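You operate a simulated robot arm through the tools that you are given. There is no shell and no other tool. Be economical: measure what you need, move in short steps, check, and stop when the job is done.

Carry out the task below with a simulated robot arm. There is one attempt and no reset: what you move stays moved.

## Task
Put things in order on the pale folding table. At the end: the red plastic bauble stands on top of the white mash tub; the buffing pad stands where the yellow plastic bauble stood; the yellow plastic bauble stands where the blue plastic bauble stood; the blue plastic bauble stands where the red plastic bauble stood; whatever was shut is shut again. Leave all else as you found it, and nothing knocked over.
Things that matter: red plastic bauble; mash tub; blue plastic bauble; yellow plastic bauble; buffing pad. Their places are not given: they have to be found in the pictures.

Only the result counts: the job must be done as asked and must still hold three seconds after the hand-in. Knocking over, shifting, dropping, spilling or breaking anything else fails it.

## Robot
A 6-joint arm with a two-finger parallel gripper, fixed in place. Base frame: the origin is at the foot of the arm, x ahead of it, y to its left, z up; the work surface is at about z = 0. Readings come in mm, rad, newtons and seconds.
With the tool pointing down near the work surface it reaches from about 140 to 580 mm from the base axis. Its first joint turns from -1.152 to 1.152 rad. Payload 2.1 kg.
Tool frame: the origin (TCP) lies between the finger pads and is the grasp point; the fingertips stand 30 mm ahead of it; z points along the fingers, y is the line along which they close. The gripper opens to 94 mm. The fingers are 28 mm wide and 10 mm thick; the gripper's body (50 by 96 mm) begins 55 mm behind the TCP.
Orientation is that of the tool frame in the base frame, as [roll, pitch, yaw] about the fixed x, y, z axes, in that order (R = Rz(yaw) Ry(pitch) Rx(roll)). With the fingers straight down and closing along the base's y, the tool's x points along the base's -x, its y along +y and its z along -z.

## Interface
- The arm moves only by the tool drive_tool. Its argument "series" is a list of rows, each a list of 7 numbers: the shift along the tool's x, y, z in m, then the turn, a rotation vector about the tool's x, y, z in degrees, then the gripper command, from -1 (shut) to 1 (fully open), values between in proportion. In form: [[x, y, z, ax, ay, az, gripper], ...]. A call has 1 to 10 rows; each row is the pose to reach, as a shift and turn from the pose commanded when the call began, along the tool's axes at that moment. Rows are played at 5 a second. More than 50 mm and 0.15 rad between two rows, or a gripper value outside its range, and nothing of the call is played. A pose out of reach is approached as far as the arm can. The call stops where the force on the tool passes 40 N (or 10 N more than at its start, if that is more) or the arm is blocked; 0.2 s more then pass. Each finger travels about 72 mm/s and halts on what it meets, pressing with about 30 N; the grip force reading is that of the motor and also rises with nothing between the fingers. The clock runs only during rows and for 0.2 s after the last one: add rows that repeat a pose to give the fingers time. It gives the time, the measured TCP pose, the force on the tool (base axes), the opening and the grip force at its end, in the units of the frame above (readings bear some noise), and new pictures: "show" is both (left out), scene, wrist or none.
- Cameras (640 x 400 px; columns grow to the right, rows downward): "scene" is fixed at [28.9, -366.8, 482]; the picture's right is [0.89, -0.46, 0.00], its down [-0.27, -0.51, -0.82] and it looks along [0.38, 0.72, -0.58] (base axes); focal length 234 px, centre (320, 200). "wrist" rides on the gripper at [-37, 0, -58] in the tool frame; the picture's right is [0.00, -1.00, 0.00], its down [0.97, 0.00, -0.24] and it looks along [0.24, 0.00, 0.97] (tool axes); focal length 218 px, centre (320, 200).
- probe_pixels(camera, pixels): for up to 12 pixels [column, row] of the newest picture of that camera ("zoom" is the newest enlarged one), the place [x, y, z] in the base frame of the surface seen there, good to about 2 mm, but the place of the scene camera against the robot may be out by one fixed shift of up to 18 mm in any direction. It takes no simulated time.
- zoom(camera, box): a new picture of the part [left, top, right, bottom] of that camera's present view, enlarged. It takes no simulated time.
- close_job(): hands the job in; it is judged then, once.

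Keep the steps short. Do not move on a guess: measure, check each grasp and each placing, and mend mistakes. In all there are 80 turns and 120 pictures (those below and enlarged ones count). Leave the gripper open and the arm clear of the work at the hand-in unless told otherwise, and finish with a single line.

The tools are called after ">>>" by a JSON object that holds its "fn" and its "kwargs". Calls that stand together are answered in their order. drive_tool: Moves the arm, as the interface text tells. Its arguments: {"type":"object","properties":{"series":{"type":"array","items":{"type":"array","items":{"type":"number"}}},"show":{"type":"string","enum":["both","scene","wrist","none"]}},"required":["series"]} The other tools are called the same way: probe_pixels (camera, pixels) gives the place of the surface under pixels of a picture; zoom (camera, box) takes an enlarged picture of a part of a camera's view; close_job () hands the job in.

At the start:

```text
time: 0.0
position: [296.7, 167.7, 288.0]
tcp_rot: [3.141, 0.002, -3.138]
ft_force: [0.1, 0.4, -0.4]
opening: 94.1
gripper_force: 0.0
```

scene: 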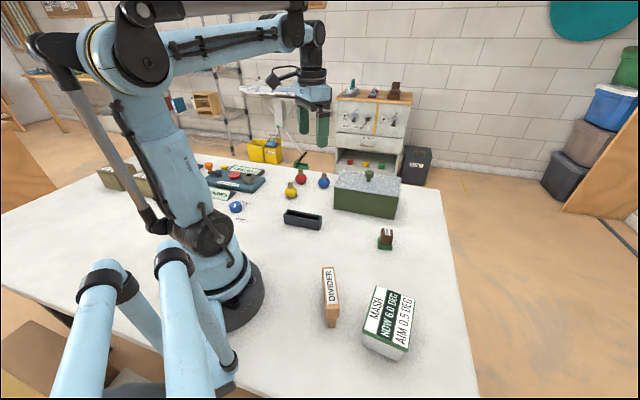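
wrist: 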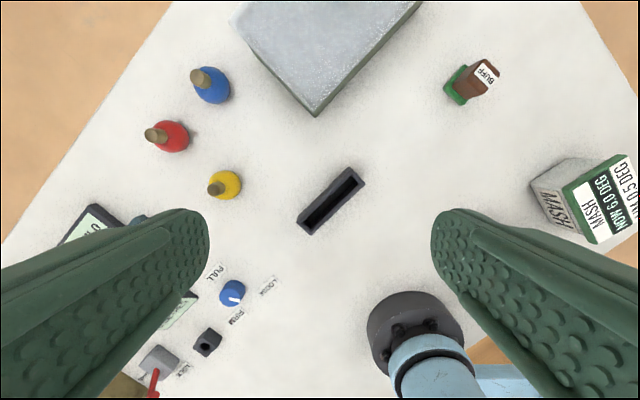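

I see three baubles (wrist view: blue 211,85; red 168,136; yellow 225,185), a buff pad at (470,82), and the mash tub at (590,200). I'll enlarge these and probe them.

>>> {"fn": "zoom", "kwargs": {"camera": "scene", "box": [180, 140, 420, 290]}}

>>> {"fn": "zoom", "kwargs": {"camera": "scene", "box": [300, 220, 460, 370]}}

>>> {"fn": "zoom", "kwargs": {"camera": "wrist", "box": [120, 40, 380, 240]}}

>>> {"fn": "probe_pixels", "kwargs": {"camera": "wrist", "pixels": [[217, 90], [196, 76], [174, 138], [153, 134], [229, 184], [214, 187], [462, 85], [484, 75], [455, 98], [545, 170], [600, 200], [330, 200]]}}

```text
2.67 times, centred on (300, 215) of scene
```

zoom: 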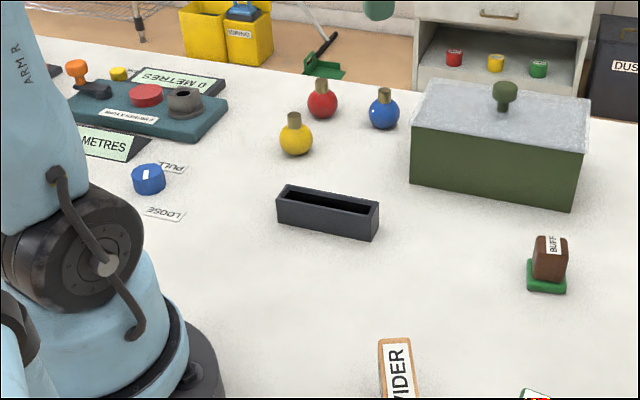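

```text
2.67 times, centred on (380, 295) of scene
```

zoom: 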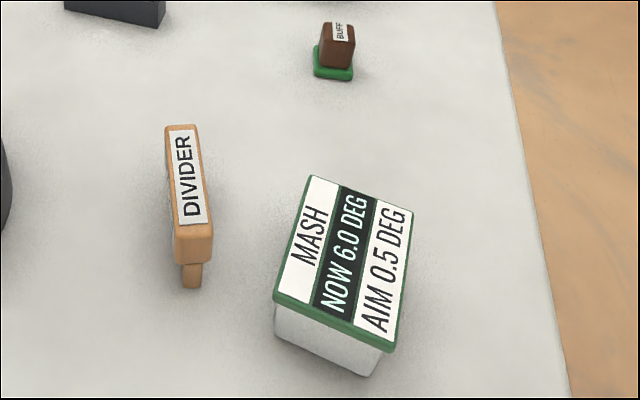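

```text
2.00 times, centred on (250, 140) of wrist
```

zoom: 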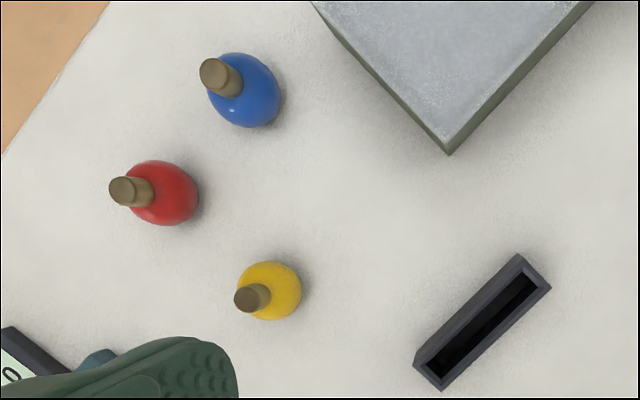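

```text
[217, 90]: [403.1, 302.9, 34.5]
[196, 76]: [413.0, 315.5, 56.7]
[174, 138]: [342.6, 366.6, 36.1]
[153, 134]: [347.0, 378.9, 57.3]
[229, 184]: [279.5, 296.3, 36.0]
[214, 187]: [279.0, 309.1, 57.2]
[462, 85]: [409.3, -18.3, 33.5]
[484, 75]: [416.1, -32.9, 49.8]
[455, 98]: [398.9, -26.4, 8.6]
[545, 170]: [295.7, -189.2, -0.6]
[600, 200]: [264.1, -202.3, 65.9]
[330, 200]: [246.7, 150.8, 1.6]
```

The layout is clear. Next I'll look closer at the tub's top and the panel with the knob and lever.

>>> {"fn": "zoom", "kwargs": {"camera": "wrist", "box": [500, 130, 640, 260]}}

>>> {"fn": "zoom", "kwargs": {"camera": "wrist", "box": [50, 200, 300, 400]}}

>>> {"fn": "zoom", "kwargs": {"camera": "scene", "box": [90, 150, 270, 230]}}

>>> {"fn": "probe_pixels", "kwargs": {"camera": "scene", "pixels": [[378, 292], [410, 300], [366, 330], [397, 345], [388, 320], [384, 345], [372, 345], [396, 310]]}}

```text
3.08 times, centred on (570, 195) of wrist
```

zoom: 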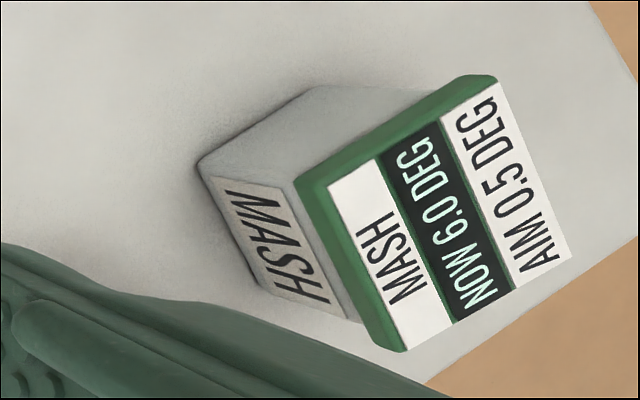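

```text
2.00 times, centred on (175, 300) of wrist
```

zoom: 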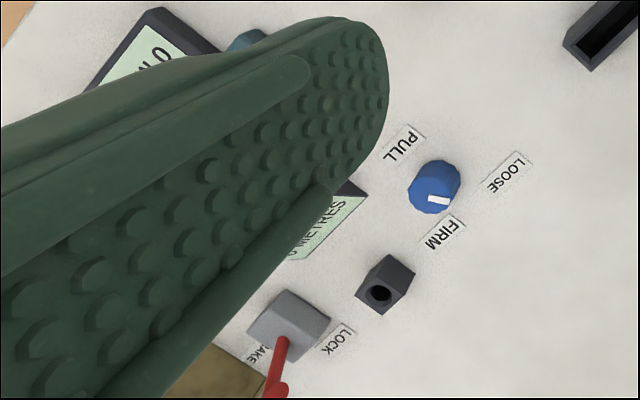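

```text
3.56 times, centred on (180, 190) of scene
```

zoom: 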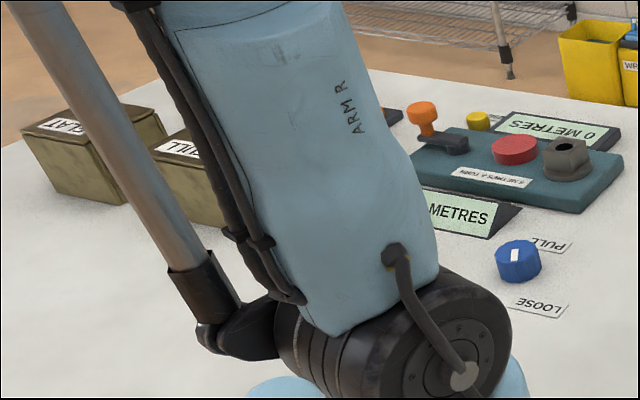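

```text
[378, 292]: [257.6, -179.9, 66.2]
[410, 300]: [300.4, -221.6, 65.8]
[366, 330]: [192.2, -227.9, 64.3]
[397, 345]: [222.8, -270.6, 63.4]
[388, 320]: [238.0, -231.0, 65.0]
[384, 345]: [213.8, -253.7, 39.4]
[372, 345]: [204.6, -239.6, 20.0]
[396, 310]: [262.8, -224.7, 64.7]
```

The tub's top is flat at z≈65, and its 6.0 DEG label looks like a temperature reading only. I'll fly high over the baubles to measure their exact centres.

>>> {"fn": "drive_tool", "kwargs": {"series": [[-0.01, 0.04, 0.02, 0, 0, 0, 1], [-0.02, 0.08, 0.04, 0, 0, 0, 1], [-0.03, 0.12, 0.06, 0, 0, 0, 1], [-0.04, 0.15, 0.08, 0, 0, 0, 1], [-0.04, 0.15, 0.08, 0, 0, 0, 1]], "show": "wrist"}}

```text
time: 1.2
position: [336.1, 317.2, 206.4]
tcp_rot: [-3.141, 0.001, 3.141]
ft_force: [0.2, 0.0, -0.6]
opening: 94.4
gripper_force: 0.1
```

wrist: 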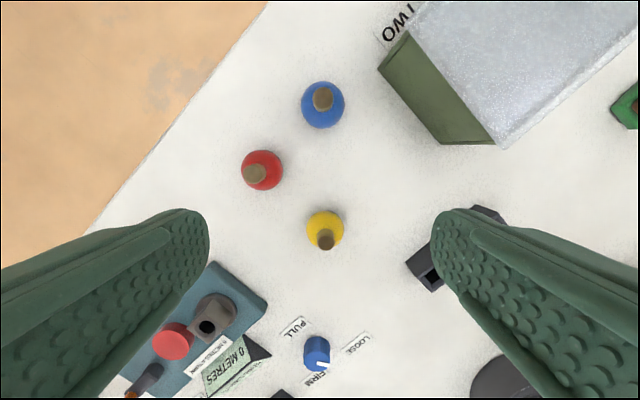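

All three baubles are now seen from nearly overhead. I'll probe the stem tops and body edges of each.

>>> {"fn": "zoom", "kwargs": {"camera": "wrist", "box": [220, 60, 380, 260]}}

>>> {"fn": "probe_pixels", "kwargs": {"camera": "wrist", "pixels": [[324, 97], [305, 105], [341, 105], [324, 123], [251, 175], [245, 166], [279, 168], [264, 155], [326, 243], [309, 229], [341, 229], [325, 214]]}}

```text
2.00 times, centred on (300, 160) of wrist
```

zoom: 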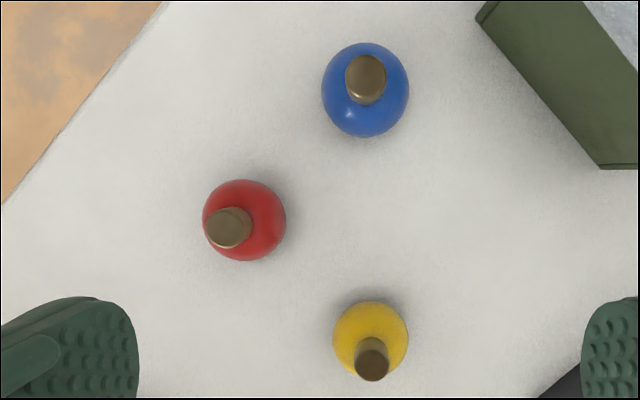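

```text
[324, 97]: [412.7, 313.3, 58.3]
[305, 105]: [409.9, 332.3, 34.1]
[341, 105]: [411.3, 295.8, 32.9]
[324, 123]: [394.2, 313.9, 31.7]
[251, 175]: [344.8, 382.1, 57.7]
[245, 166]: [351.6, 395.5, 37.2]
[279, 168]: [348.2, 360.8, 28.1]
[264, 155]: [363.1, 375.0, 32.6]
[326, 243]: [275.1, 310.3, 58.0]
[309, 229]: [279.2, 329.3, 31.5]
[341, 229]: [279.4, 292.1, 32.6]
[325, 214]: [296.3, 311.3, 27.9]
```

Estimated centres: blue (414, 314.5), red (346.5, 380), yellow (277, 311), with balls about 42 mm wide and stem tops at z≈58. I'll check the clearance to the green box, panel and trough.

>>> {"fn": "probe_pixels", "kwargs": {"camera": "wrist", "pixels": [[380, 68], [440, 142], [495, 146], [411, 31], [213, 263], [267, 300], [408, 265], [395, 40], [200, 290]]}}

```text
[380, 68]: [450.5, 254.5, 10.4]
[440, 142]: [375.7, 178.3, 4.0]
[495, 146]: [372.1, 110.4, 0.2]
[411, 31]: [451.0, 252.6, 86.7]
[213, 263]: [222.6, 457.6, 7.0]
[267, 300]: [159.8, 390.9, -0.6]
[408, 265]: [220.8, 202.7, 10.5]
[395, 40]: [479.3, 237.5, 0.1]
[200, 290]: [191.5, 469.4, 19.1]
```

Clearances are fine. I'll move above red at z≈120.

>>> {"fn": "drive_tool", "kwargs": {"series": [[-0.005, 0.031, 0.03, 0, 0, 0, 1], [-0.01, 0.0625, 0.06, 0, 0, 0, 1], [-0.01, 0.0625, 0.086, 0, 0, 0, 1], [-0.01, 0.0625, 0.086, 0, 0, 0, 1]], "show": "wrist"}}

```text
time: 2.2
position: [346.8, 383.0, 123.8]
tcp_rot: [3.14, 0.0, -3.14]
ft_force: [-0.3, 0.2, 0.1]
opening: 94.0
gripper_force: 0.0
```

wrist: 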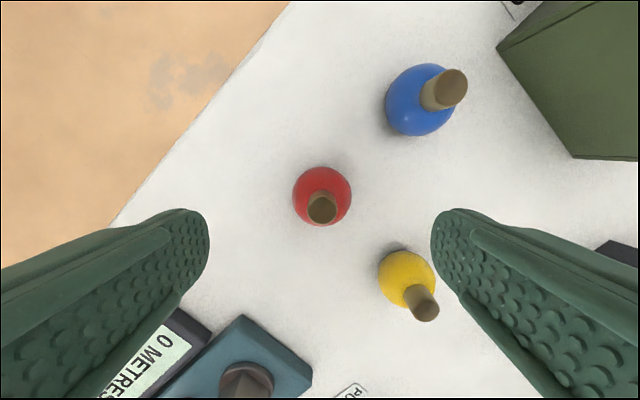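

The red ball is centred between the fingers to within 1–2 mm (ball at column 322). I'll lower to z≈35 and stop before closing.

>>> {"fn": "drive_tool", "kwargs": {"series": [[-0.001, -0.0015, 0.03, 0, 0, 0, 1], [-0.001, -0.0015, 0.06, 0, 0, 0, 1], [-0.001, -0.0015, 0.087, 0, 0, 0, 1], [-0.001, -0.0015, 0.087, 0, 0, 0, 1]], "show": "both"}}

```text
time: 3.2
position: [347.0, 378.6, 36.1]
tcp_rot: [-3.14, 0.0, -3.14]
ft_force: [-0.1, -0.5, -0.7]
opening: 93.9
gripper_force: 0.0
```

scene: 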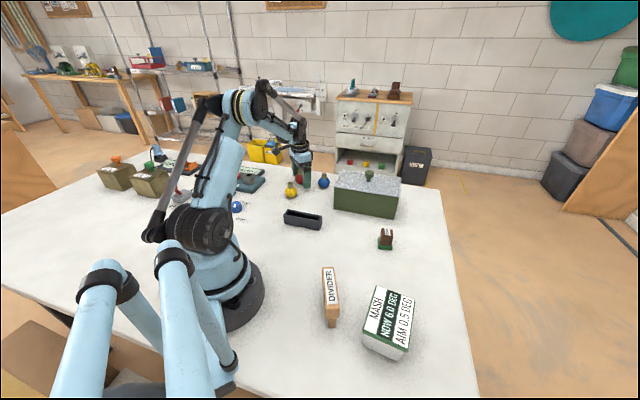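
wrist: 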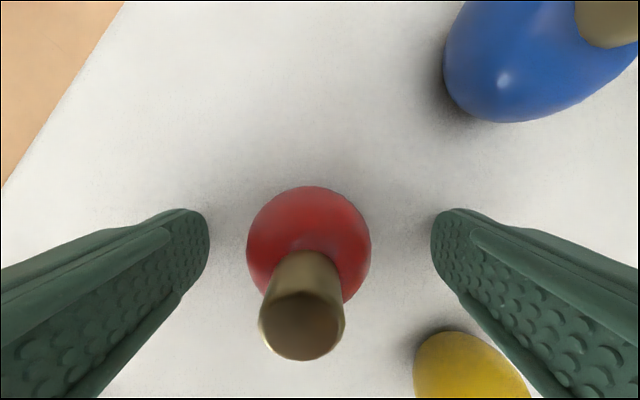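

The ball sits about 3.7 mm to +y and 2.5 mm to +x of the TCP. I'll correct for that, then look before closing.

>>> {"fn": "drive_tool", "kwargs": {"series": [[-0.0025, 0.0037, 0.001, 0, 0, 0, 1], [-0.0025, 0.0037, 0.001, 0, 0, 0, 1], [-0.0025, 0.0037, 0.001, 0, 0, 0, 1]], "show": "wrist"}}

```text
time: 4.0
position: [350.9, 381.6, 36.6]
tcp_rot: [3.141, 0.001, -3.14]
ft_force: [0.7, -0.3, -0.3]
opening: 94.0
gripper_force: 0.0
```

wrist: 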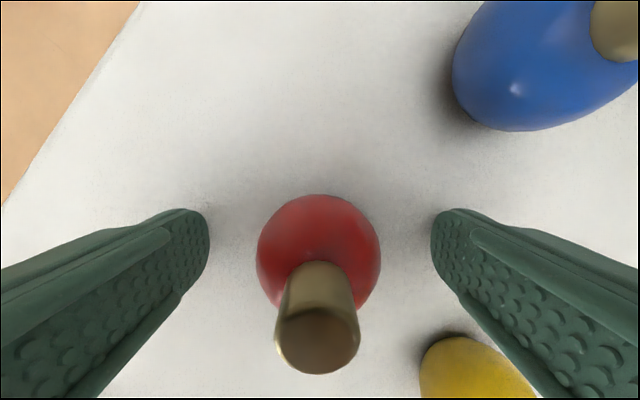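

The ball is now centred (column 318, row 252, which matches the computed grasp axis). Closing the gripper.

>>> {"fn": "drive_tool", "kwargs": {"series": [[0, 0, 0, 0, 0, 0, -1], [0, 0, 0, 0, 0, 0, -1], [0, 0, 0, 0, 0, 0, -1], [0, 0, 0, 0, 0, 0, -1], [0, 0, 0, 0, 0, 0, -1]], "show": "wrist"}}

```text
time: 5.2
position: [349.6, 381.3, 36.3]
tcp_rot: [3.141, 0.0, -3.139]
ft_force: [-0.1, 0.9, 0.0]
opening: 41.5
gripper_force: 29.8
```

wrist: 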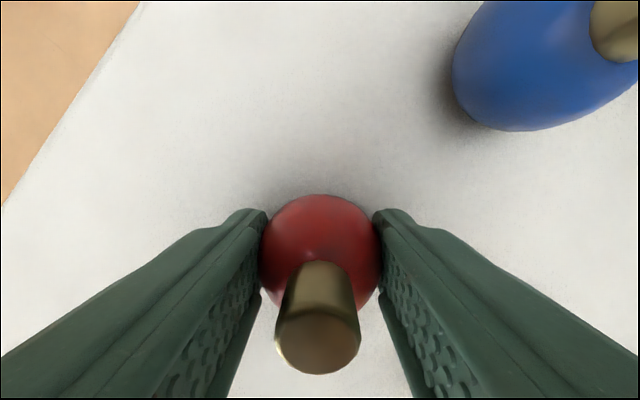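

Red is held (opening 41.5 mm, 29.8 N). I'll lift straight up 150 mm, then begin the traverse.

>>> {"fn": "drive_tool", "kwargs": {"series": [[0, 0, 0.0, 0, 0, 0, -1], [0, 0, -0.03, 0, 0, 0, -1], [0, 0, -0.07, 0, 0, 0, -1], [0, 0, -0.11, 0, 0, 0, -1], [0, 0, -0.15, 0, 0, 0, -1], [0.005, -0.04, -0.16, 0, 0, 0, -1], [0.01, -0.08, -0.16, 0, 0, 0, -1], [0.015, -0.12, -0.16, 0, 0, 0, -1], [0.02, -0.16, -0.16, 0, 0, 0, -1], [0.03, -0.2, -0.16, 0, 0, 0, -1]], "show": "wrist"}}

>>> {"fn": "drive_tool", "kwargs": {"series": [[0.005, -0.045, 0, 0, 0, 0, -1], [0.01, -0.09, 0, 0, 0, 0, -1], [0.015, -0.135, 0, 0, 0, 0, -1], [0.02, -0.18, 0, 0, 0, 0, -1], [0.03, -0.225, 0, 0, 0, 0, -1], [0.04, -0.27, 0, 0, 0, 0, -1], [0.05, -0.31, 0, 0, 0, 0, -1], [0.05, -0.31, 0, 0, 0, 0, -1], [0.05, -0.31, 0, 0, 0, 0, -1]], "show": "both"}}

```text
time: 7.4
position: [319.9, 182.6, 194.1]
tcp_rot: [-3.141, -0.001, -3.14]
ft_force: [0.1, 0.3, 0.7]
opening: 41.5
gripper_force: 30.5
```

wrist: 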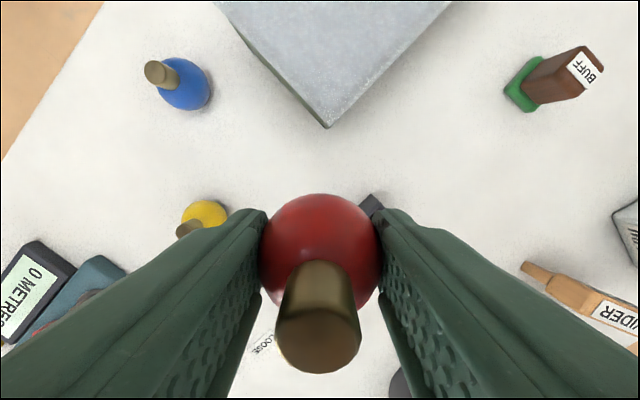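

```text
time: 9.4
position: [269.5, -129.0, 195.7]
tcp_rot: [3.141, -0.001, -3.14]
ft_force: [0.1, -0.3, -0.2]
opening: 41.1
gripper_force: 29.6
```

scene: 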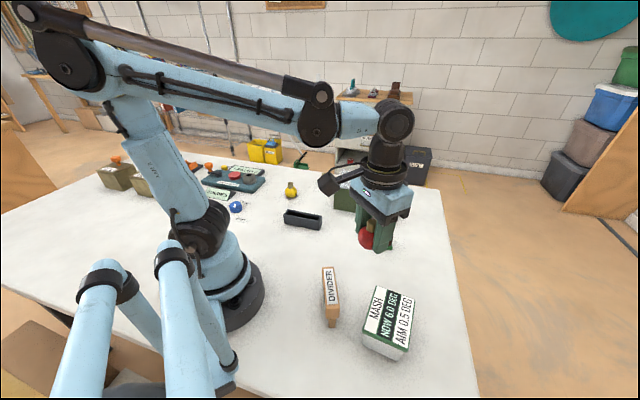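
wrist: 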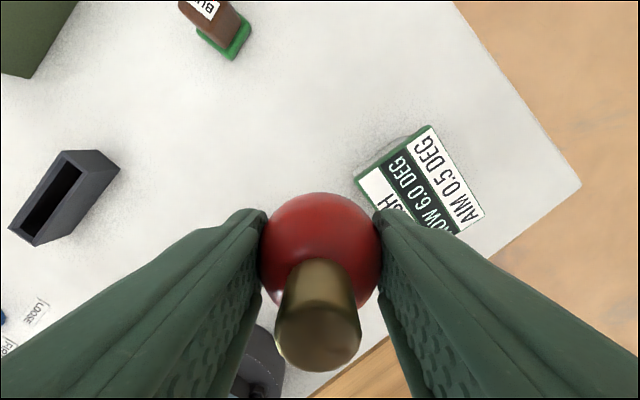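

Red is still held and the tub is partly visible on the right. I'll probe the tub's top corners.

>>> {"fn": "probe_pixels", "kwargs": {"camera": "wrist", "pixels": [[359, 179], [428, 129], [482, 212], [457, 230], [400, 170], [440, 180], [430, 210]]}}

>>> {"fn": "zoom", "kwargs": {"camera": "wrist", "box": [330, 100, 510, 250]}}

```text
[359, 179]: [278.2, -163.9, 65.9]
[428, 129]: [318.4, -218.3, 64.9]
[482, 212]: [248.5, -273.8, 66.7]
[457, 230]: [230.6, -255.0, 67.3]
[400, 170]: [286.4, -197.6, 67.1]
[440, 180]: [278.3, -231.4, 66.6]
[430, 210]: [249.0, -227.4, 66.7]
```

```text
2.67 times, centred on (420, 175) of wrist
```

zoom: 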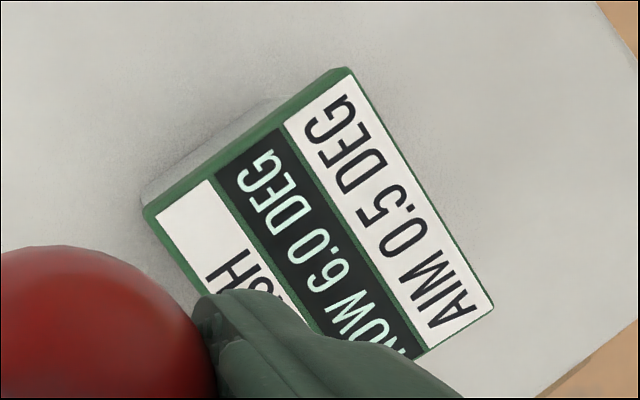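

The tub's top is at z≈66.5 with its centre at about (263, −219). I'll carry red there, ending about 3–4 mm above the surface.

>>> {"fn": "drive_tool", "kwargs": {"series": [[0.003, -0.04, 0, 0, 0, 0, -1], [0.006, -0.08, 0.02, 0, 0, 0, -1], [0.0072, -0.0914, 0.05, 0, 0, 0, -1], [0.0072, -0.0914, 0.075, 0, 0, 0, -1], [0.0072, -0.0914, 0.089, 0, 0, 0, -1], [0.0072, -0.0914, 0.089, 0, 0, 0, -1], [0.0072, -0.0914, 0.089, 0, 0, 0, -1]], "show": "both"}}

```text
time: 11.0
position: [264.1, -220.2, 106.0]
tcp_rot: [3.141, 0.002, -3.141]
ft_force: [0.4, -0.2, 0.0]
opening: 41.0
gripper_force: 30.0
```

scene: 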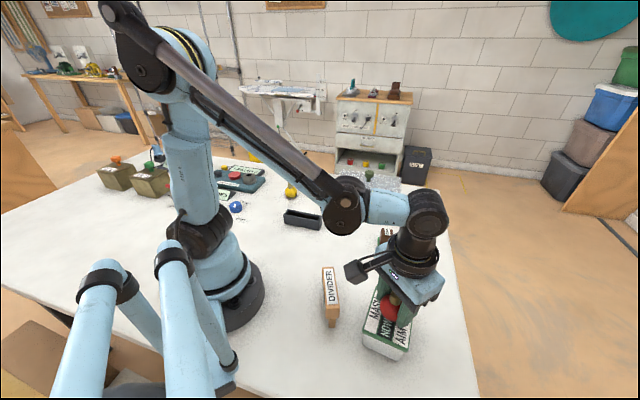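
wrist: 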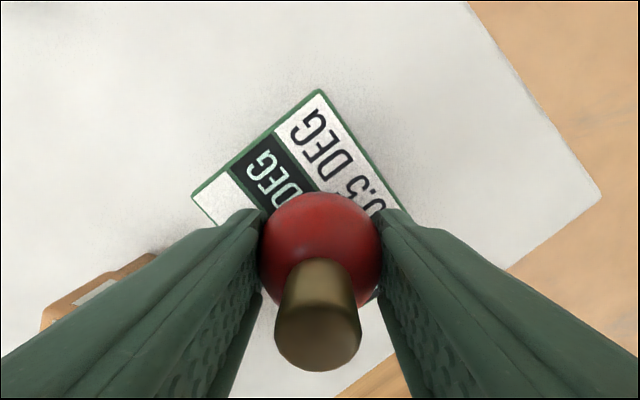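

Red is over the tub. Before opening the fingers there, I'll check the divider block's distance and the tub-top height.

>>> {"fn": "probe_pixels", "kwargs": {"camera": "wrist", "pixels": [[150, 258], [100, 285], [50, 310], [245, 185], [320, 130], [385, 175]]}}

>>> {"fn": "drive_tool", "kwargs": {"series": [[0, 0, 0.001, 0, 0, 0, -1], [0, 0, 0.002, 0, 0, 0, -1], [0, 0, 0.002, 0, 0, 0, -1]], "show": "none"}}

```text
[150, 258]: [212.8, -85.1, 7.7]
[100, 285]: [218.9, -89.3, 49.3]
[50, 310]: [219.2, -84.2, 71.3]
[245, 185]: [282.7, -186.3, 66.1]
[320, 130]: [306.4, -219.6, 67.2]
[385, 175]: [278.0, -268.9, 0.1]
```

```text
time: 11.8
position: [263.4, -219.4, 103.6]
tcp_rot: [-3.141, 0.001, -3.139]
ft_force: [0.3, -0.6, 0.1]
opening: 40.8
gripper_force: 29.9
```

The divider is 77 mm clear of the fingers. No contact yet, so I'll step down in sub-millimetre steps and watch the force.

>>> {"fn": "drive_tool", "kwargs": {"series": [[0, 0, 0.0005, 0, 0, 0, -1], [0, 0, 0.001, 0, 0, 0, -1], [0, 0, 0.0015, 0, 0, 0, -1], [0, 0, 0.0015, 0, 0, 0, -1]], "show": "none"}}

```text
time: 12.8
position: [264.7, -219.4, 102.7]
tcp_rot: [3.142, 0.0, -3.141]
ft_force: [-2.7, -1.0, 24.5]
opening: 41.5
gripper_force: 30.0
```

Contact reads 24.5 N. I'll relieve it by 0.5 mm, then open slowly.

>>> {"fn": "drive_tool", "kwargs": {"series": [[0, 0, -0.0005, 0, 0, 0, -1], [0, 0, -0.0005, 0, 0, 0, -1]], "show": "none"}}

>>> {"fn": "drive_tool", "kwargs": {"series": [[0, 0, 0, 0, 0, 0, -0.05], [0, 0, 0, 0, 0, 0, 0.1], [0, 0, 0, 0, 0, 0, 0.3], [0, 0, 0, 0, 0, 0, 0.6], [0, 0, 0, 0, 0, 0, 0.6], [0, 0, 0, 0, 0, 0, 0.6]], "show": "wrist"}}

```text
time: 13.4
position: [263.1, -218.5, 101.5]
tcp_rot: [-3.141, 0.002, -3.141]
ft_force: [1.5, -1.3, 6.7]
opening: 40.9
gripper_force: 29.7
```

```text
time: 14.8
position: [263.8, -218.2, 102.2]
tcp_rot: [3.141, -0.001, 3.141]
ft_force: [-0.2, 1.4, 0.2]
opening: 75.4
gripper_force: 0.0
```

wrist: 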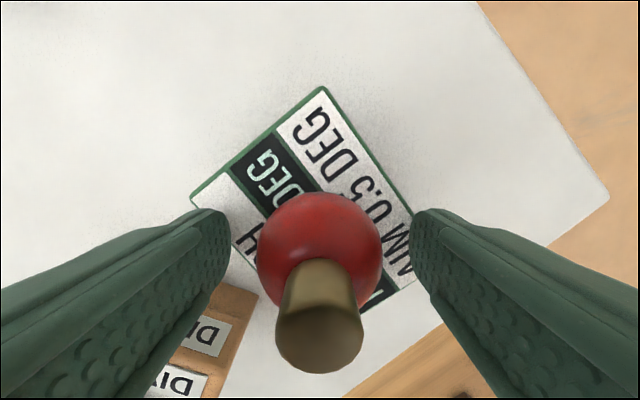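

Red stands steady on the tub. I'll rise straight up and head back toward the baubles.

>>> {"fn": "drive_tool", "kwargs": {"series": [[0, 0, -0.04, 0, 0, 0, 0.6], [0, 0, -0.08, 0, 0, 0, 0.6], [0, 0, -0.1, 0, 0, 0, 0.6], [-0.005, 0.045, -0.1, 0, 0, 0, 0.6], [-0.01, 0.09, -0.1, 0, 0, 0, 0.6], [-0.02, 0.135, -0.1, 0, 0, 0, 0.6], [-0.03, 0.18, -0.1, 0, 0, 0, 0.6], [-0.04, 0.225, -0.1, 0, 0, 0, 0.6], [-0.05, 0.27, -0.1, 0, 0, 0, 0.6], [-0.06, 0.31, -0.1, 0, 0, 0, 0.6]], "show": "both"}}

```text
time: 17.0
position: [324.2, 91.2, 202.1]
tcp_rot: [3.141, 0.0, -3.139]
ft_force: [0.3, 0.1, -0.2]
opening: 75.3
gripper_force: 0.1
```

scene: 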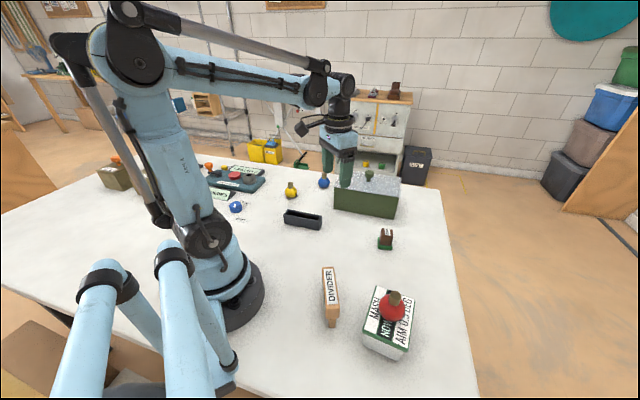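
wrist: 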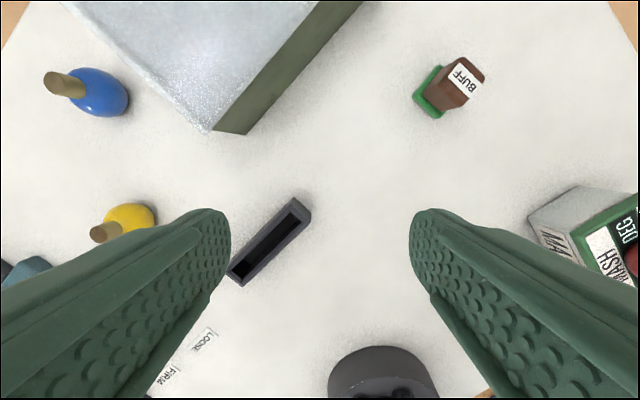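

Red stays put on the tub in the scene view. Next I'll go above blue at (414, 314.5), staying high over the green box and then lowering to z≈130.

>>> {"fn": "drive_tool", "kwargs": {"series": [[-0.005, 0.045, 0, 0, 0, 0, 0.6], [-0.015, 0.09, 0, 0, 0, 0, 0.6], [-0.03, 0.135, 0, 0, 0, 0, 0.6], [-0.05, 0.175, 0, 0, 0, 0, 0.6], [-0.075, 0.21, 0, 0, 0, 0, 0.6], [-0.091, 0.2235, 0, 0, 0, 0, 0.6], [-0.091, 0.2235, 0.035, 0, 0, 0, 0.6], [-0.091, 0.2235, 0.072, 0, 0, 0, 0.6], [-0.091, 0.2235, 0.072, 0, 0, 0, 0.6], [-0.091, 0.2235, 0.072, 0, 0, 0, 0.6]], "show": "wrist"}}

```text
time: 19.2
position: [412.5, 313.1, 130.3]
tcp_rot: [-3.141, 0.001, -3.139]
ft_force: [-0.2, 0.6, 0.0]
opening: 75.4
gripper_force: 0.1
```

wrist: 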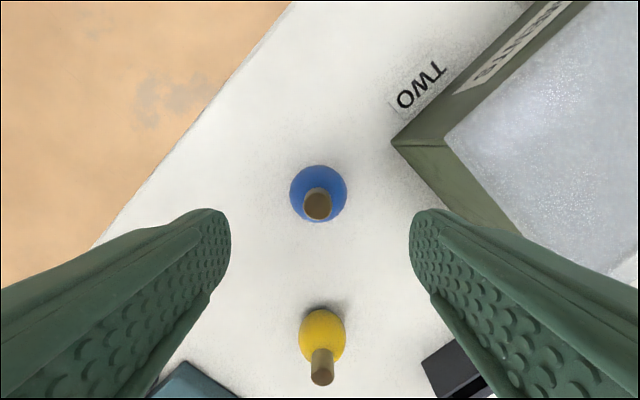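

Blue is within about 1.5 mm of centre (column 318, row 193). I'll lower with a small correction and check before closing.

>>> {"fn": "drive_tool", "kwargs": {"series": [[-0.0012, 0.0013, 0.04, 0, 0, 0, 0.6], [-0.0012, 0.0013, 0.075, 0, 0, 0, 0.6], [-0.0012, 0.0013, 0.096, 0, 0, 0, 0.6], [-0.0012, 0.0013, 0.096, 0, 0, 0, 0.6], [-0.0012, 0.0013, 0.096, 0, 0, 0, 0.6]], "show": "wrist"}}

```text
time: 20.4
position: [416.1, 317.8, 35.8]
tcp_rot: [-3.139, 0.001, -3.139]
ft_force: [-0.9, 0.3, 0.1]
opening: 75.1
gripper_force: 0.0
```

wrist: 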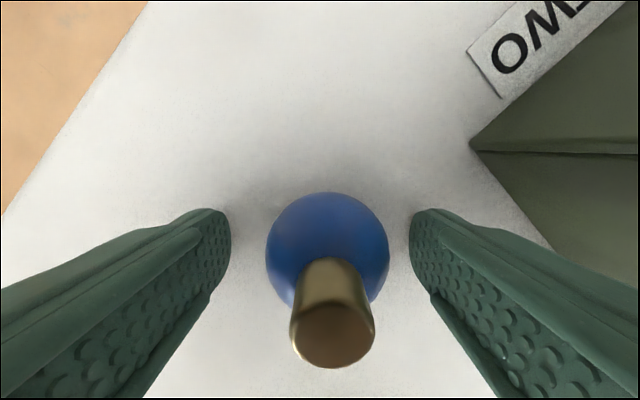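

The ball is about 2.6 mm to −y of the grasp axis. I'll correct, settle, then close.

>>> {"fn": "drive_tool", "kwargs": {"series": [[0, -0.0026, 0, 0, 0, 0, 0.6], [0, -0.0026, 0, 0, 0, 0, 0.6], [0, -0.0026, 0, 0, 0, 0, 0.6]], "show": "wrist"}}

>>> {"fn": "drive_tool", "kwargs": {"series": [[0, 0, 0, 0, 0, 0, -1], [0, 0, 0, 0, 0, 0, -1], [0, 0, 0, 0, 0, 0, -1], [0, 0, 0, 0, 0, 0, -1], [0, 0, 0, 0, 0, 0, -1]], "show": "wrist"}}

```text
time: 21.2
position: [414.7, 314.3, 37.2]
tcp_rot: [3.141, 0.0, -3.141]
ft_force: [0.1, -0.8, -0.3]
opening: 75.1
gripper_force: 0.1
```

wrist: 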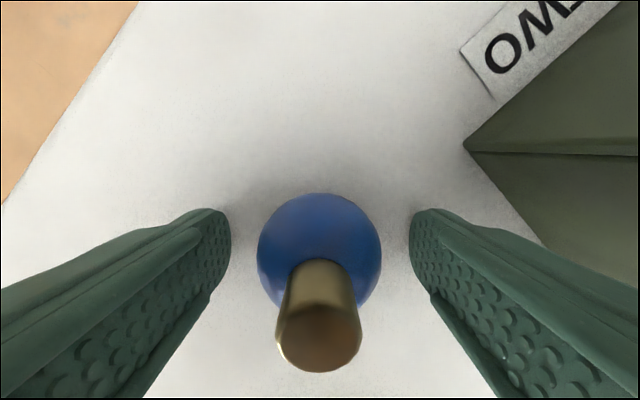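

```text
time: 22.4
position: [415.2, 315.2, 36.1]
tcp_rot: [3.14, 0.001, -3.14]
ft_force: [-1.3, 0.6, -0.6]
opening: 41.3
gripper_force: 30.2
```

wrist: 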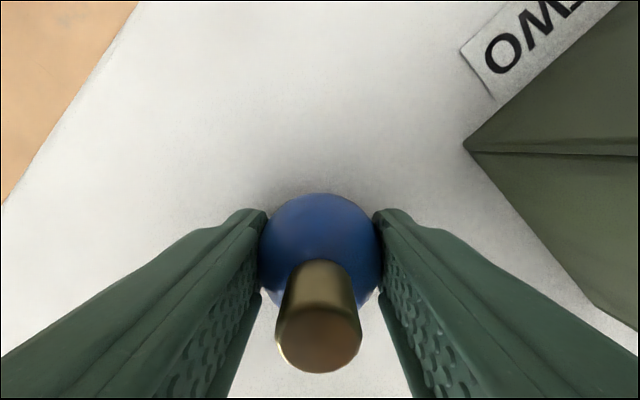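

Blue is held (41.3 mm). I'll lift 80 mm, shift to red's old place at (350.2, 382.4), and lower to 1.5 mm above contact height.

>>> {"fn": "drive_tool", "kwargs": {"series": [[0, 0, -0.04, 0, 0, 0, -1], [0, 0, -0.08, 0, 0, 0, -1], [0.03, 0.032, -0.08, 0, 0, 0, -1], [0.065, 0.0692, -0.08, 0, 0, 0, -1], [0.065, 0.0692, -0.08, 0, 0, 0, -1], [0.065, 0.0692, -0.04, 0, 0, 0, -1], [0.065, 0.0692, -0.012, 0, 0, 0, -1], [0.065, 0.0692, -0.0015, 0, 0, 0, -1], [0.065, 0.0692, -0.0015, 0, 0, 0, -1], [0.065, 0.0692, -0.0015, 0, 0, 0, -1]], "show": "wrist"}}

```text
refused: row 4 steps farther than a row can; nothing moved
```

One step was slightly over 50 mm, so I'll split it.

>>> {"fn": "drive_tool", "kwargs": {"series": [[0, 0, -0.04, 0, 0, 0, -1], [0, 0, -0.08, 0, 0, 0, -1], [0.0325, 0.0346, -0.08, 0, 0, 0, -1], [0.065, 0.0692, -0.08, 0, 0, 0, -1], [0.065, 0.0692, -0.08, 0, 0, 0, -1], [0.065, 0.0692, -0.04, 0, 0, 0, -1], [0.065, 0.0692, -0.012, 0, 0, 0, -1], [0.065, 0.0692, -0.0015, 0, 0, 0, -1], [0.065, 0.0692, -0.0015, 0, 0, 0, -1], [0.065, 0.0692, -0.0015, 0, 0, 0, -1]], "show": "wrist"}}

```text
time: 24.6
position: [350.2, 379.9, 35.6]
tcp_rot: [-3.141, 0.001, -3.14]
ft_force: [0.4, -0.1, 20.9]
opening: 41.4
gripper_force: 30.0
```

wrist: 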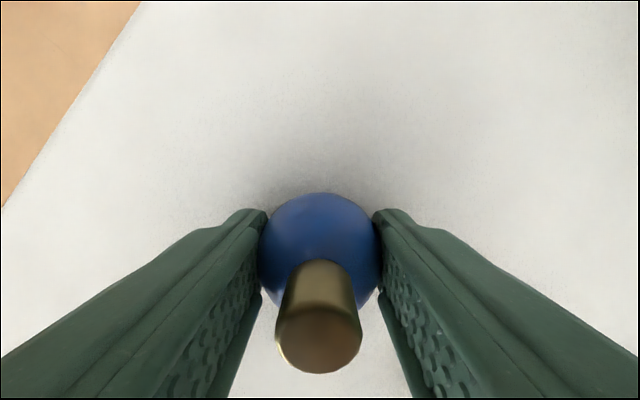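

The view matches the earlier red-grasp picture (table edge at column 143, row 207), so the place is right. Contact is 20.9 N, so I'll ease up slightly and release.

>>> {"fn": "drive_tool", "kwargs": {"series": [[0, 0, -0.0006, 0, 0, 0, -1], [0, 0, -0.0006, 0, 0, 0, -1]], "show": "none"}}

>>> {"fn": "drive_tool", "kwargs": {"series": [[0, 0, 0, 0, 0, 0, -0.05], [0, 0, 0, 0, 0, 0, 0.1], [0, 0, 0, 0, 0, 0, 0.3], [0, 0, 0, 0, 0, 0, 0.6], [0, 0, 0, 0, 0, 0, 0.6], [0, 0, 0, 0, 0, 0, 0.6]], "show": "wrist"}}

```text
time: 25.2
position: [351.9, 382.7, 35.1]
tcp_rot: [-3.141, 0.001, -3.139]
ft_force: [-1.7, -1.9, 7.4]
opening: 41.0
gripper_force: 30.1
```

```text
time: 26.6
position: [351.6, 382.1, 35.4]
tcp_rot: [3.141, 0.0, -3.14]
ft_force: [-0.2, -0.7, -0.3]
opening: 75.2
gripper_force: 0.2
```

wrist: 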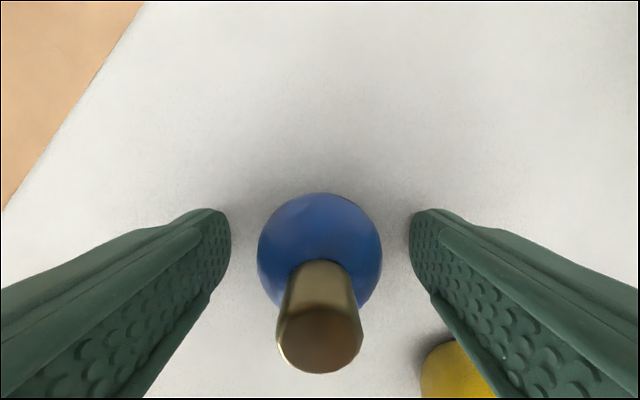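

Blue stands in red's old place. I'll rise and go above yellow at about (277, 311).

>>> {"fn": "drive_tool", "kwargs": {"series": [[0, 0, -0.045, 0, 0, 0, 0.6], [0, 0, -0.094, 0, 0, 0, 0.6], [0.025, -0.024, -0.094, 0, 0, 0, 0.6], [0.05, -0.048, -0.094, 0, 0, 0, 0.6], [0.0732, -0.0714, -0.094, 0, 0, 0, 0.6], [0.0732, -0.0714, -0.094, 0, 0, 0, 0.6], [0.0732, -0.0714, -0.094, 0, 0, 0, 0.6]], "show": "wrist"}}

```text
time: 28.2
position: [277.8, 310.8, 128.8]
tcp_rot: [-3.141, 0.0, -3.139]
ft_force: [0.2, 0.5, 0.0]
opening: 75.2
gripper_force: 0.1
```

wrist: 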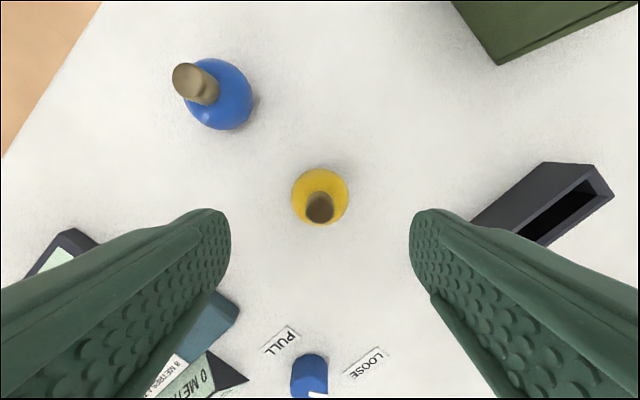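

Yellow is well centred (column 320, row 197). Lowering to grasp height.

>>> {"fn": "drive_tool", "kwargs": {"series": [[0.0008, 0, 0.04, 0, 0, 0, 0.6], [0.0008, 0, 0.075, 0, 0, 0, 0.6], [0.0008, 0, 0.096, 0, 0, 0, 0.6], [0.0008, 0, 0.096, 0, 0, 0, 0.6], [0.0008, 0, 0.096, 0, 0, 0, 0.6]], "show": "wrist"}}

```text
time: 29.4
position: [276.9, 310.5, 33.7]
tcp_rot: [-3.141, 0.0, 3.142]
ft_force: [-0.3, 0.7, 0.8]
opening: 75.2
gripper_force: 0.0
```

wrist: 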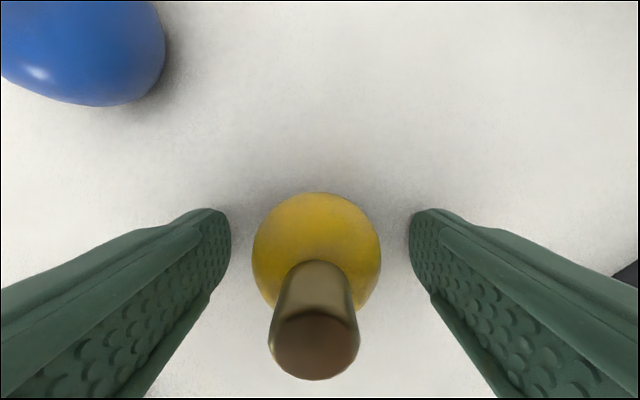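

About 1.2 mm off in y, so I'll correct that, raise 1.5 mm, then close.

>>> {"fn": "drive_tool", "kwargs": {"series": [[0, 0.0012, -0.0015, 0, 0, 0, 0.6], [0, 0.0012, -0.0015, 0, 0, 0, 0.6], [0, 0.0012, -0.0015, 0, 0, 0, 0.0], [0, 0.0012, -0.0015, 0, 0, 0, -1], [0, 0.0012, -0.0015, 0, 0, 0, -1], [0, 0.0012, -0.0015, 0, 0, 0, -1], [0, 0.0012, -0.0015, 0, 0, 0, -1]], "show": "wrist"}}

```text
time: 31.0
position: [276.8, 310.4, 35.7]
tcp_rot: [-3.14, 0.0, -3.14]
ft_force: [0.2, -1.0, 0.1]
opening: 41.6
gripper_force: 30.2
```

wrist: 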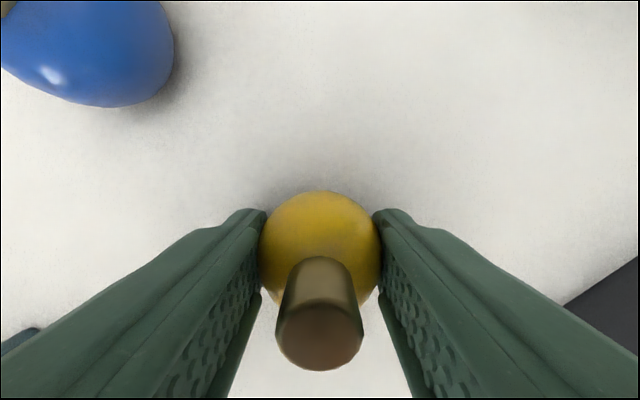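

Yellow is held (41.6 mm). I'll lift, carry it to blue's old place (415.2, 313.2), and stop about 3 mm high.

>>> {"fn": "drive_tool", "kwargs": {"series": [[0, 0, -0.045, 0, 0, 0, -1], [0, 0, -0.085, 0, 0, 0, -1], [-0.047, 0, -0.085, 0, 0, 0, -1], [-0.094, 0.001, -0.085, 0, 0, 0, -1], [-0.139, 0.001, -0.085, 0, 0, 0, -1], [-0.139, 0.001, -0.085, 0, 0, 0, -1], [-0.139, 0.001, -0.04, 0, 0, 0, -1], [-0.139, 0.001, -0.012, 0, 0, 0, -1], [-0.139, 0.001, -0.003, 0, 0, 0, -1], [-0.139, 0.001, -0.003, 0, 0, 0, -1]], "show": "wrist"}}

```text
time: 33.2
position: [415.1, 313.1, 38.7]
tcp_rot: [-3.142, 0.0, -3.14]
ft_force: [-0.5, 0.9, -0.1]
opening: 41.0
gripper_force: 30.0
```

wrist: 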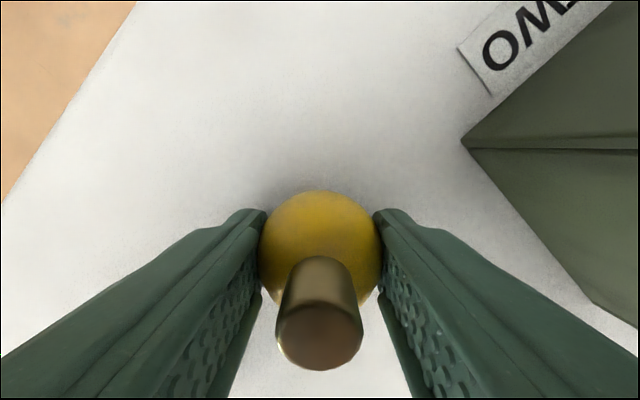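

The view matches the blue-grasp picture. I'll step down slowly to contact.

>>> {"fn": "drive_tool", "kwargs": {"series": [[0, 0, 0.0005, 0, 0, 0, -1], [0, 0, 0.001, 0, 0, 0, -1], [0, 0, 0.0015, 0, 0, 0, -1], [0, 0, 0.0015, 0, 0, 0, -1]], "show": "none"}}

```text
time: 34.2
position: [415.4, 311.7, 36.8]
tcp_rot: [3.141, 0.0, -3.14]
ft_force: [-1.2, 0.2, -1.0]
opening: 41.3
gripper_force: 30.0
```

No contact yet, so I'll go lower in half-millimetre steps.

>>> {"fn": "drive_tool", "kwargs": {"series": [[0, 0, 0.0005, 0, 0, 0, -1], [0, 0, 0.001, 0, 0, 0, -1], [0, 0, 0.001, 0, 0, 0, -1]], "show": "none"}}

```text
time: 35.0
position: [415.2, 312.6, 36.7]
tcp_rot: [-3.139, 0.001, -3.139]
ft_force: [-0.3, -1.0, -0.1]
opening: 41.2
gripper_force: 29.8
```

>>> {"fn": "drive_tool", "kwargs": {"series": [[0, 0, 0.0005, 0, 0, 0, -1], [0, 0, 0.001, 0, 0, 0, -1], [0, 0, 0.001, 0, 0, 0, -1]], "show": "none"}}

```text
time: 35.8
position: [415.8, 312.9, 35.5]
tcp_rot: [3.139, 0.001, -3.139]
ft_force: [4.2, 1.6, 22.9]
opening: 40.7
gripper_force: 29.8
```

Contact reads 22.9 N. I'll ease up half a millimetre and release.

>>> {"fn": "drive_tool", "kwargs": {"series": [[0, 0, -0.0005, 0, 0, 0, -1], [0, 0, -0.0005, 0, 0, 0, -1], [0, 0, -0.0005, 0, 0, 0, -0.05], [0, 0, -0.0005, 0, 0, 0, 0.1], [0, 0, -0.0005, 0, 0, 0, 0.3], [0, 0, -0.0005, 0, 0, 0, 0.6], [0, 0, -0.0005, 0, 0, 0, 0.6], [0, 0, -0.0005, 0, 0, 0, 0.6]], "show": "wrist"}}

```text
time: 37.6
position: [415.1, 312.4, 36.8]
tcp_rot: [3.14, -0.002, -3.14]
ft_force: [0.3, 0.2, -0.2]
opening: 75.1
gripper_force: 0.0
```

wrist: 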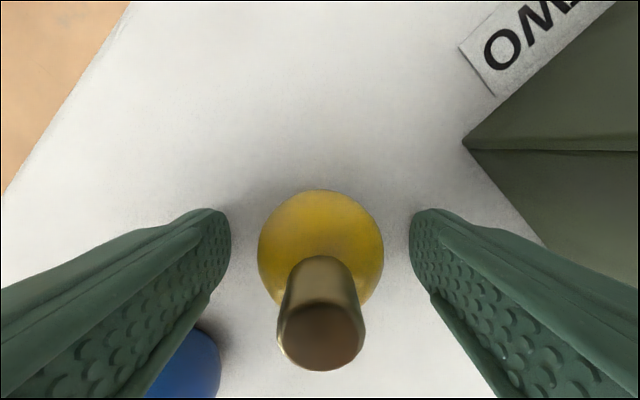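

Yellow stands in blue's old place. I'll rise to z≈200 and travel to the buffing pad at about (405, −22).

>>> {"fn": "drive_tool", "kwargs": {"series": [[0, 0, -0.045, 0, 0, 0, 0.6], [0, 0, -0.09, 0, 0, 0, 0.6], [0, 0, -0.13, 0, 0, 0, 0.6], [0, 0, -0.165, 0, 0, 0, 0.6], [0.005, -0.048, -0.165, 0, 0, 0, 0.6], [0.01, -0.096, -0.165, 0, 0, 0, 0.6], [0.01, -0.144, -0.165, 0, 0, 0, 0.6], [0.01, -0.192, -0.165, 0, 0, 0, 0.6], [0.01, -0.24, -0.165, 0, 0, 0, 0.8], [0.01, -0.288, -0.165, 0, 0, 0, 1]], "show": "none"}}

>>> {"fn": "drive_tool", "kwargs": {"series": [[0, -0.047, 0, 0, 0, 0, 1], [0, -0.047, 0.03, 0, 0, 0, 1], [0, -0.047, 0.03, 0, 0, 0, 1]], "show": "both"}}

```text
time: 39.8
position: [405.0, 23.5, 198.5]
tcp_rot: [3.141, 0.001, -3.14]
ft_force: [0.8, 0.2, 0.1]
opening: 94.1
gripper_force: 0.1
```

```text
time: 40.6
position: [403.8, -22.2, 170.5]
tcp_rot: [-3.141, 0.0, -3.139]
ft_force: [-0.6, -0.1, 0.2]
opening: 94.2
gripper_force: 0.1
```

scene: 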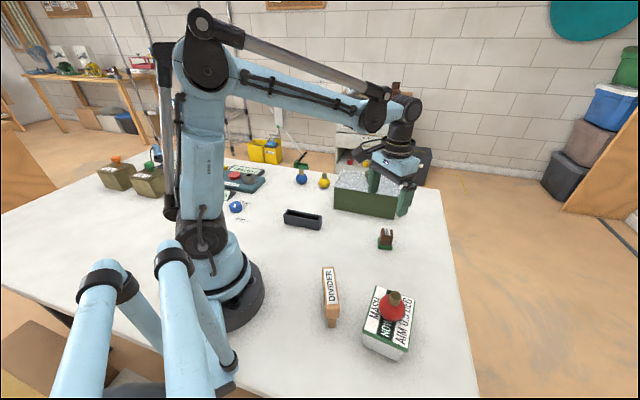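
wrist: 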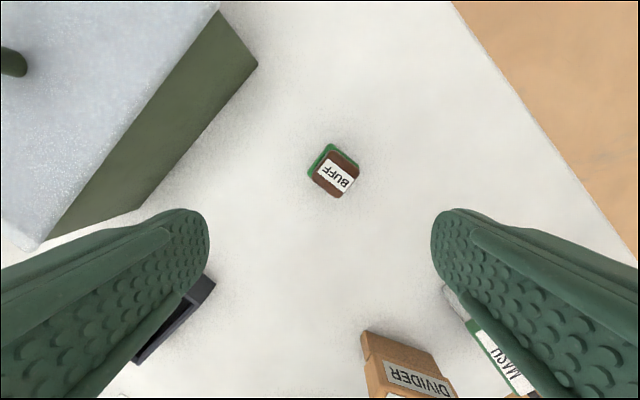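

The pad is near the view's centre at (334, 171). I'll enlarge it and probe its outline.

>>> {"fn": "zoom", "kwargs": {"camera": "wrist", "box": [285, 125, 385, 215]}}

>>> {"fn": "probe_pixels", "kwargs": {"camera": "wrist", "pixels": [[335, 176], [327, 156], [357, 170], [340, 194], [313, 180], [331, 146], [311, 173], [323, 165], [345, 186], [240, 65], [195, 140]]}}

```text
4.44 times, centred on (335, 170) of wrist
```

zoom: 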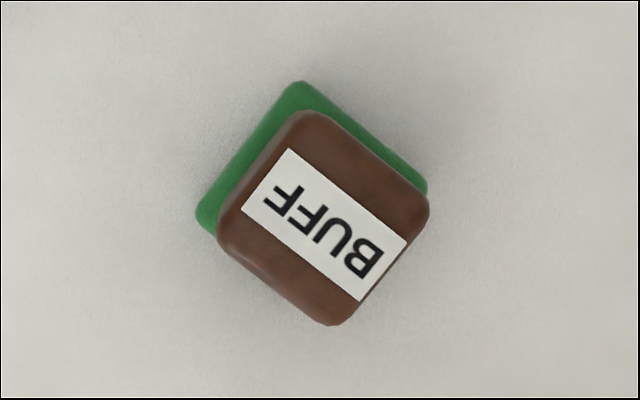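

```text
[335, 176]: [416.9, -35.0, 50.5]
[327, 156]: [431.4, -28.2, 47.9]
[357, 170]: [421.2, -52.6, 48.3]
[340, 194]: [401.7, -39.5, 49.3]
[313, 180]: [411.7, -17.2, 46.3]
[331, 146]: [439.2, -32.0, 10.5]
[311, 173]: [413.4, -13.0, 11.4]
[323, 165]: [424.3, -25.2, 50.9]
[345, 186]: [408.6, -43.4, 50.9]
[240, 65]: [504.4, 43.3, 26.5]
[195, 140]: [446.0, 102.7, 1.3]
```

The pad's block is about 29 mm square, its centre is near (417.5, −35), its top is at z≈50, and it sits on a 36 mm green base up to z≈11. Its faces are turned about 37.5°. I'll move above it, turn the tool to match, and check.

>>> {"fn": "drive_tool", "kwargs": {"series": [[-0.0025, -0.0026, 0.01, 0, 0, 7.5, 1], [-0.005, -0.0052, 0.02, 0, 0, 15, 1], [-0.0075, -0.0078, 0.03, 0, 0, 22.5, 1], [-0.01, -0.0104, 0.04, 0, 0, 30, 1], [-0.0125, -0.013, 0.05, 0, 0, 37.5, 1], [-0.0125, -0.013, 0.05, 0, 0, 37.5, 1], [-0.0125, -0.013, 0.05, 0, 0, 37.5, 1]], "show": "wrist"}}

```text
time: 42.2
position: [416.5, -34.9, 119.6]
tcp_rot: [3.142, 0.0, 2.488]
ft_force: [0.2, 0.2, 0.0]
opening: 93.8
gripper_force: 0.1
```

wrist: 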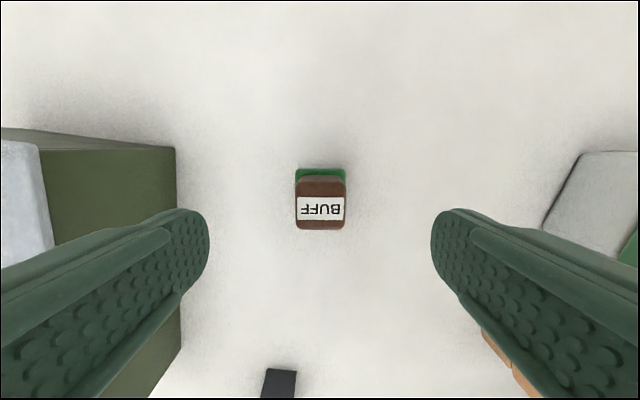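

Well aligned (block at column 321, row ≈207 versus 208 expected). I'll narrow the fingers to about 65 mm and lower to z≈45.

>>> {"fn": "drive_tool", "kwargs": {"series": [[0, 0, 0, 0, 0, 0, 0.4], [0, 0, 0.03, 0, 0, 0, 0.4], [0, 0, 0.055, 0, 0, 0, 0.4], [0, 0, 0.0755, 0, 0, 0, 0.4], [0, 0, 0.0755, 0, 0, 0, 0.4], [0, 0, 0.0755, 0, 0, 0, 0.4]], "show": "wrist"}}

```text
time: 43.6
position: [418.0, -33.6, 44.9]
tcp_rot: [3.141, 0.001, 2.489]
ft_force: [0.3, -0.2, 0.2]
opening: 66.1
gripper_force: 0.1
```

wrist: 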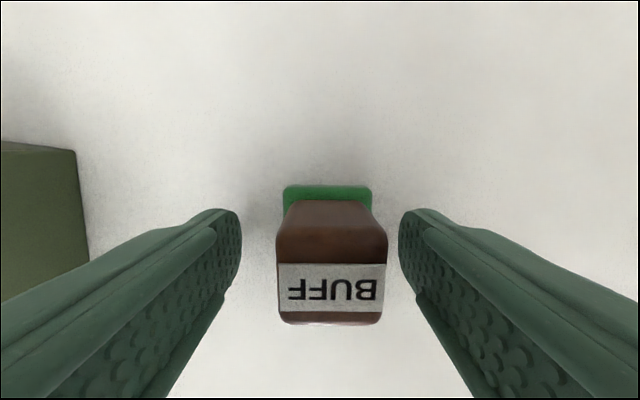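

The pad is about 3.3 mm to the tool's −y. I'll correct and view again, then close.

>>> {"fn": "drive_tool", "kwargs": {"series": [[0, -0.0033, 0, 0, 0, 0, 0.4], [0, -0.0033, 0, 0, 0, 0, 0.4], [0, -0.0033, 0, 0, 0, 0, 0.4]], "show": "wrist"}}

>>> {"fn": "drive_tool", "kwargs": {"series": [[0, 0, 0, 0, 0, 0, 0], [0, 0, 0, 0, 0, 0, -1], [0, 0, 0, 0, 0, 0, -1], [0, 0, 0, 0, 0, 0, -1], [0, 0, 0, 0, 0, 0, -1]], "show": "wrist"}}

```text
time: 44.4
position: [418.1, -35.7, 44.3]
tcp_rot: [-3.141, 0.001, 2.487]
ft_force: [-0.4, -0.6, -1.6]
opening: 66.0
gripper_force: 0.0
```

wrist: 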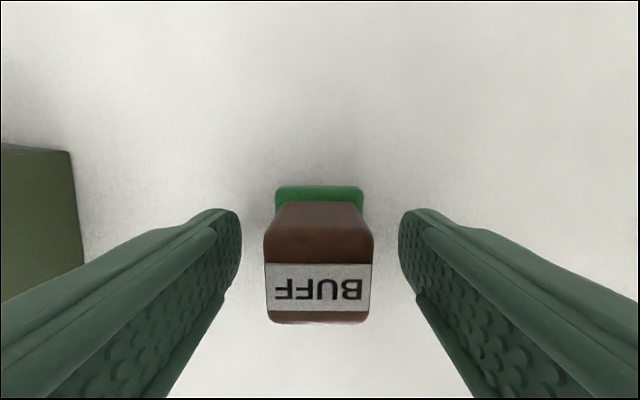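

```text
time: 45.6
position: [418.6, -37.5, 44.9]
tcp_rot: [3.14, 0.0, 2.486]
ft_force: [-0.1, -1.4, 0.6]
opening: 35.5
gripper_force: 29.8
```

wrist: 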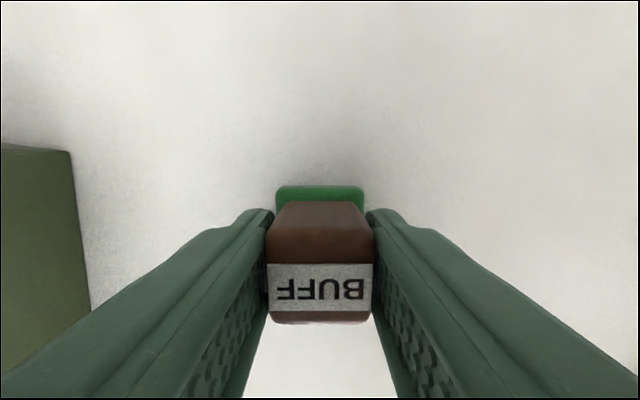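

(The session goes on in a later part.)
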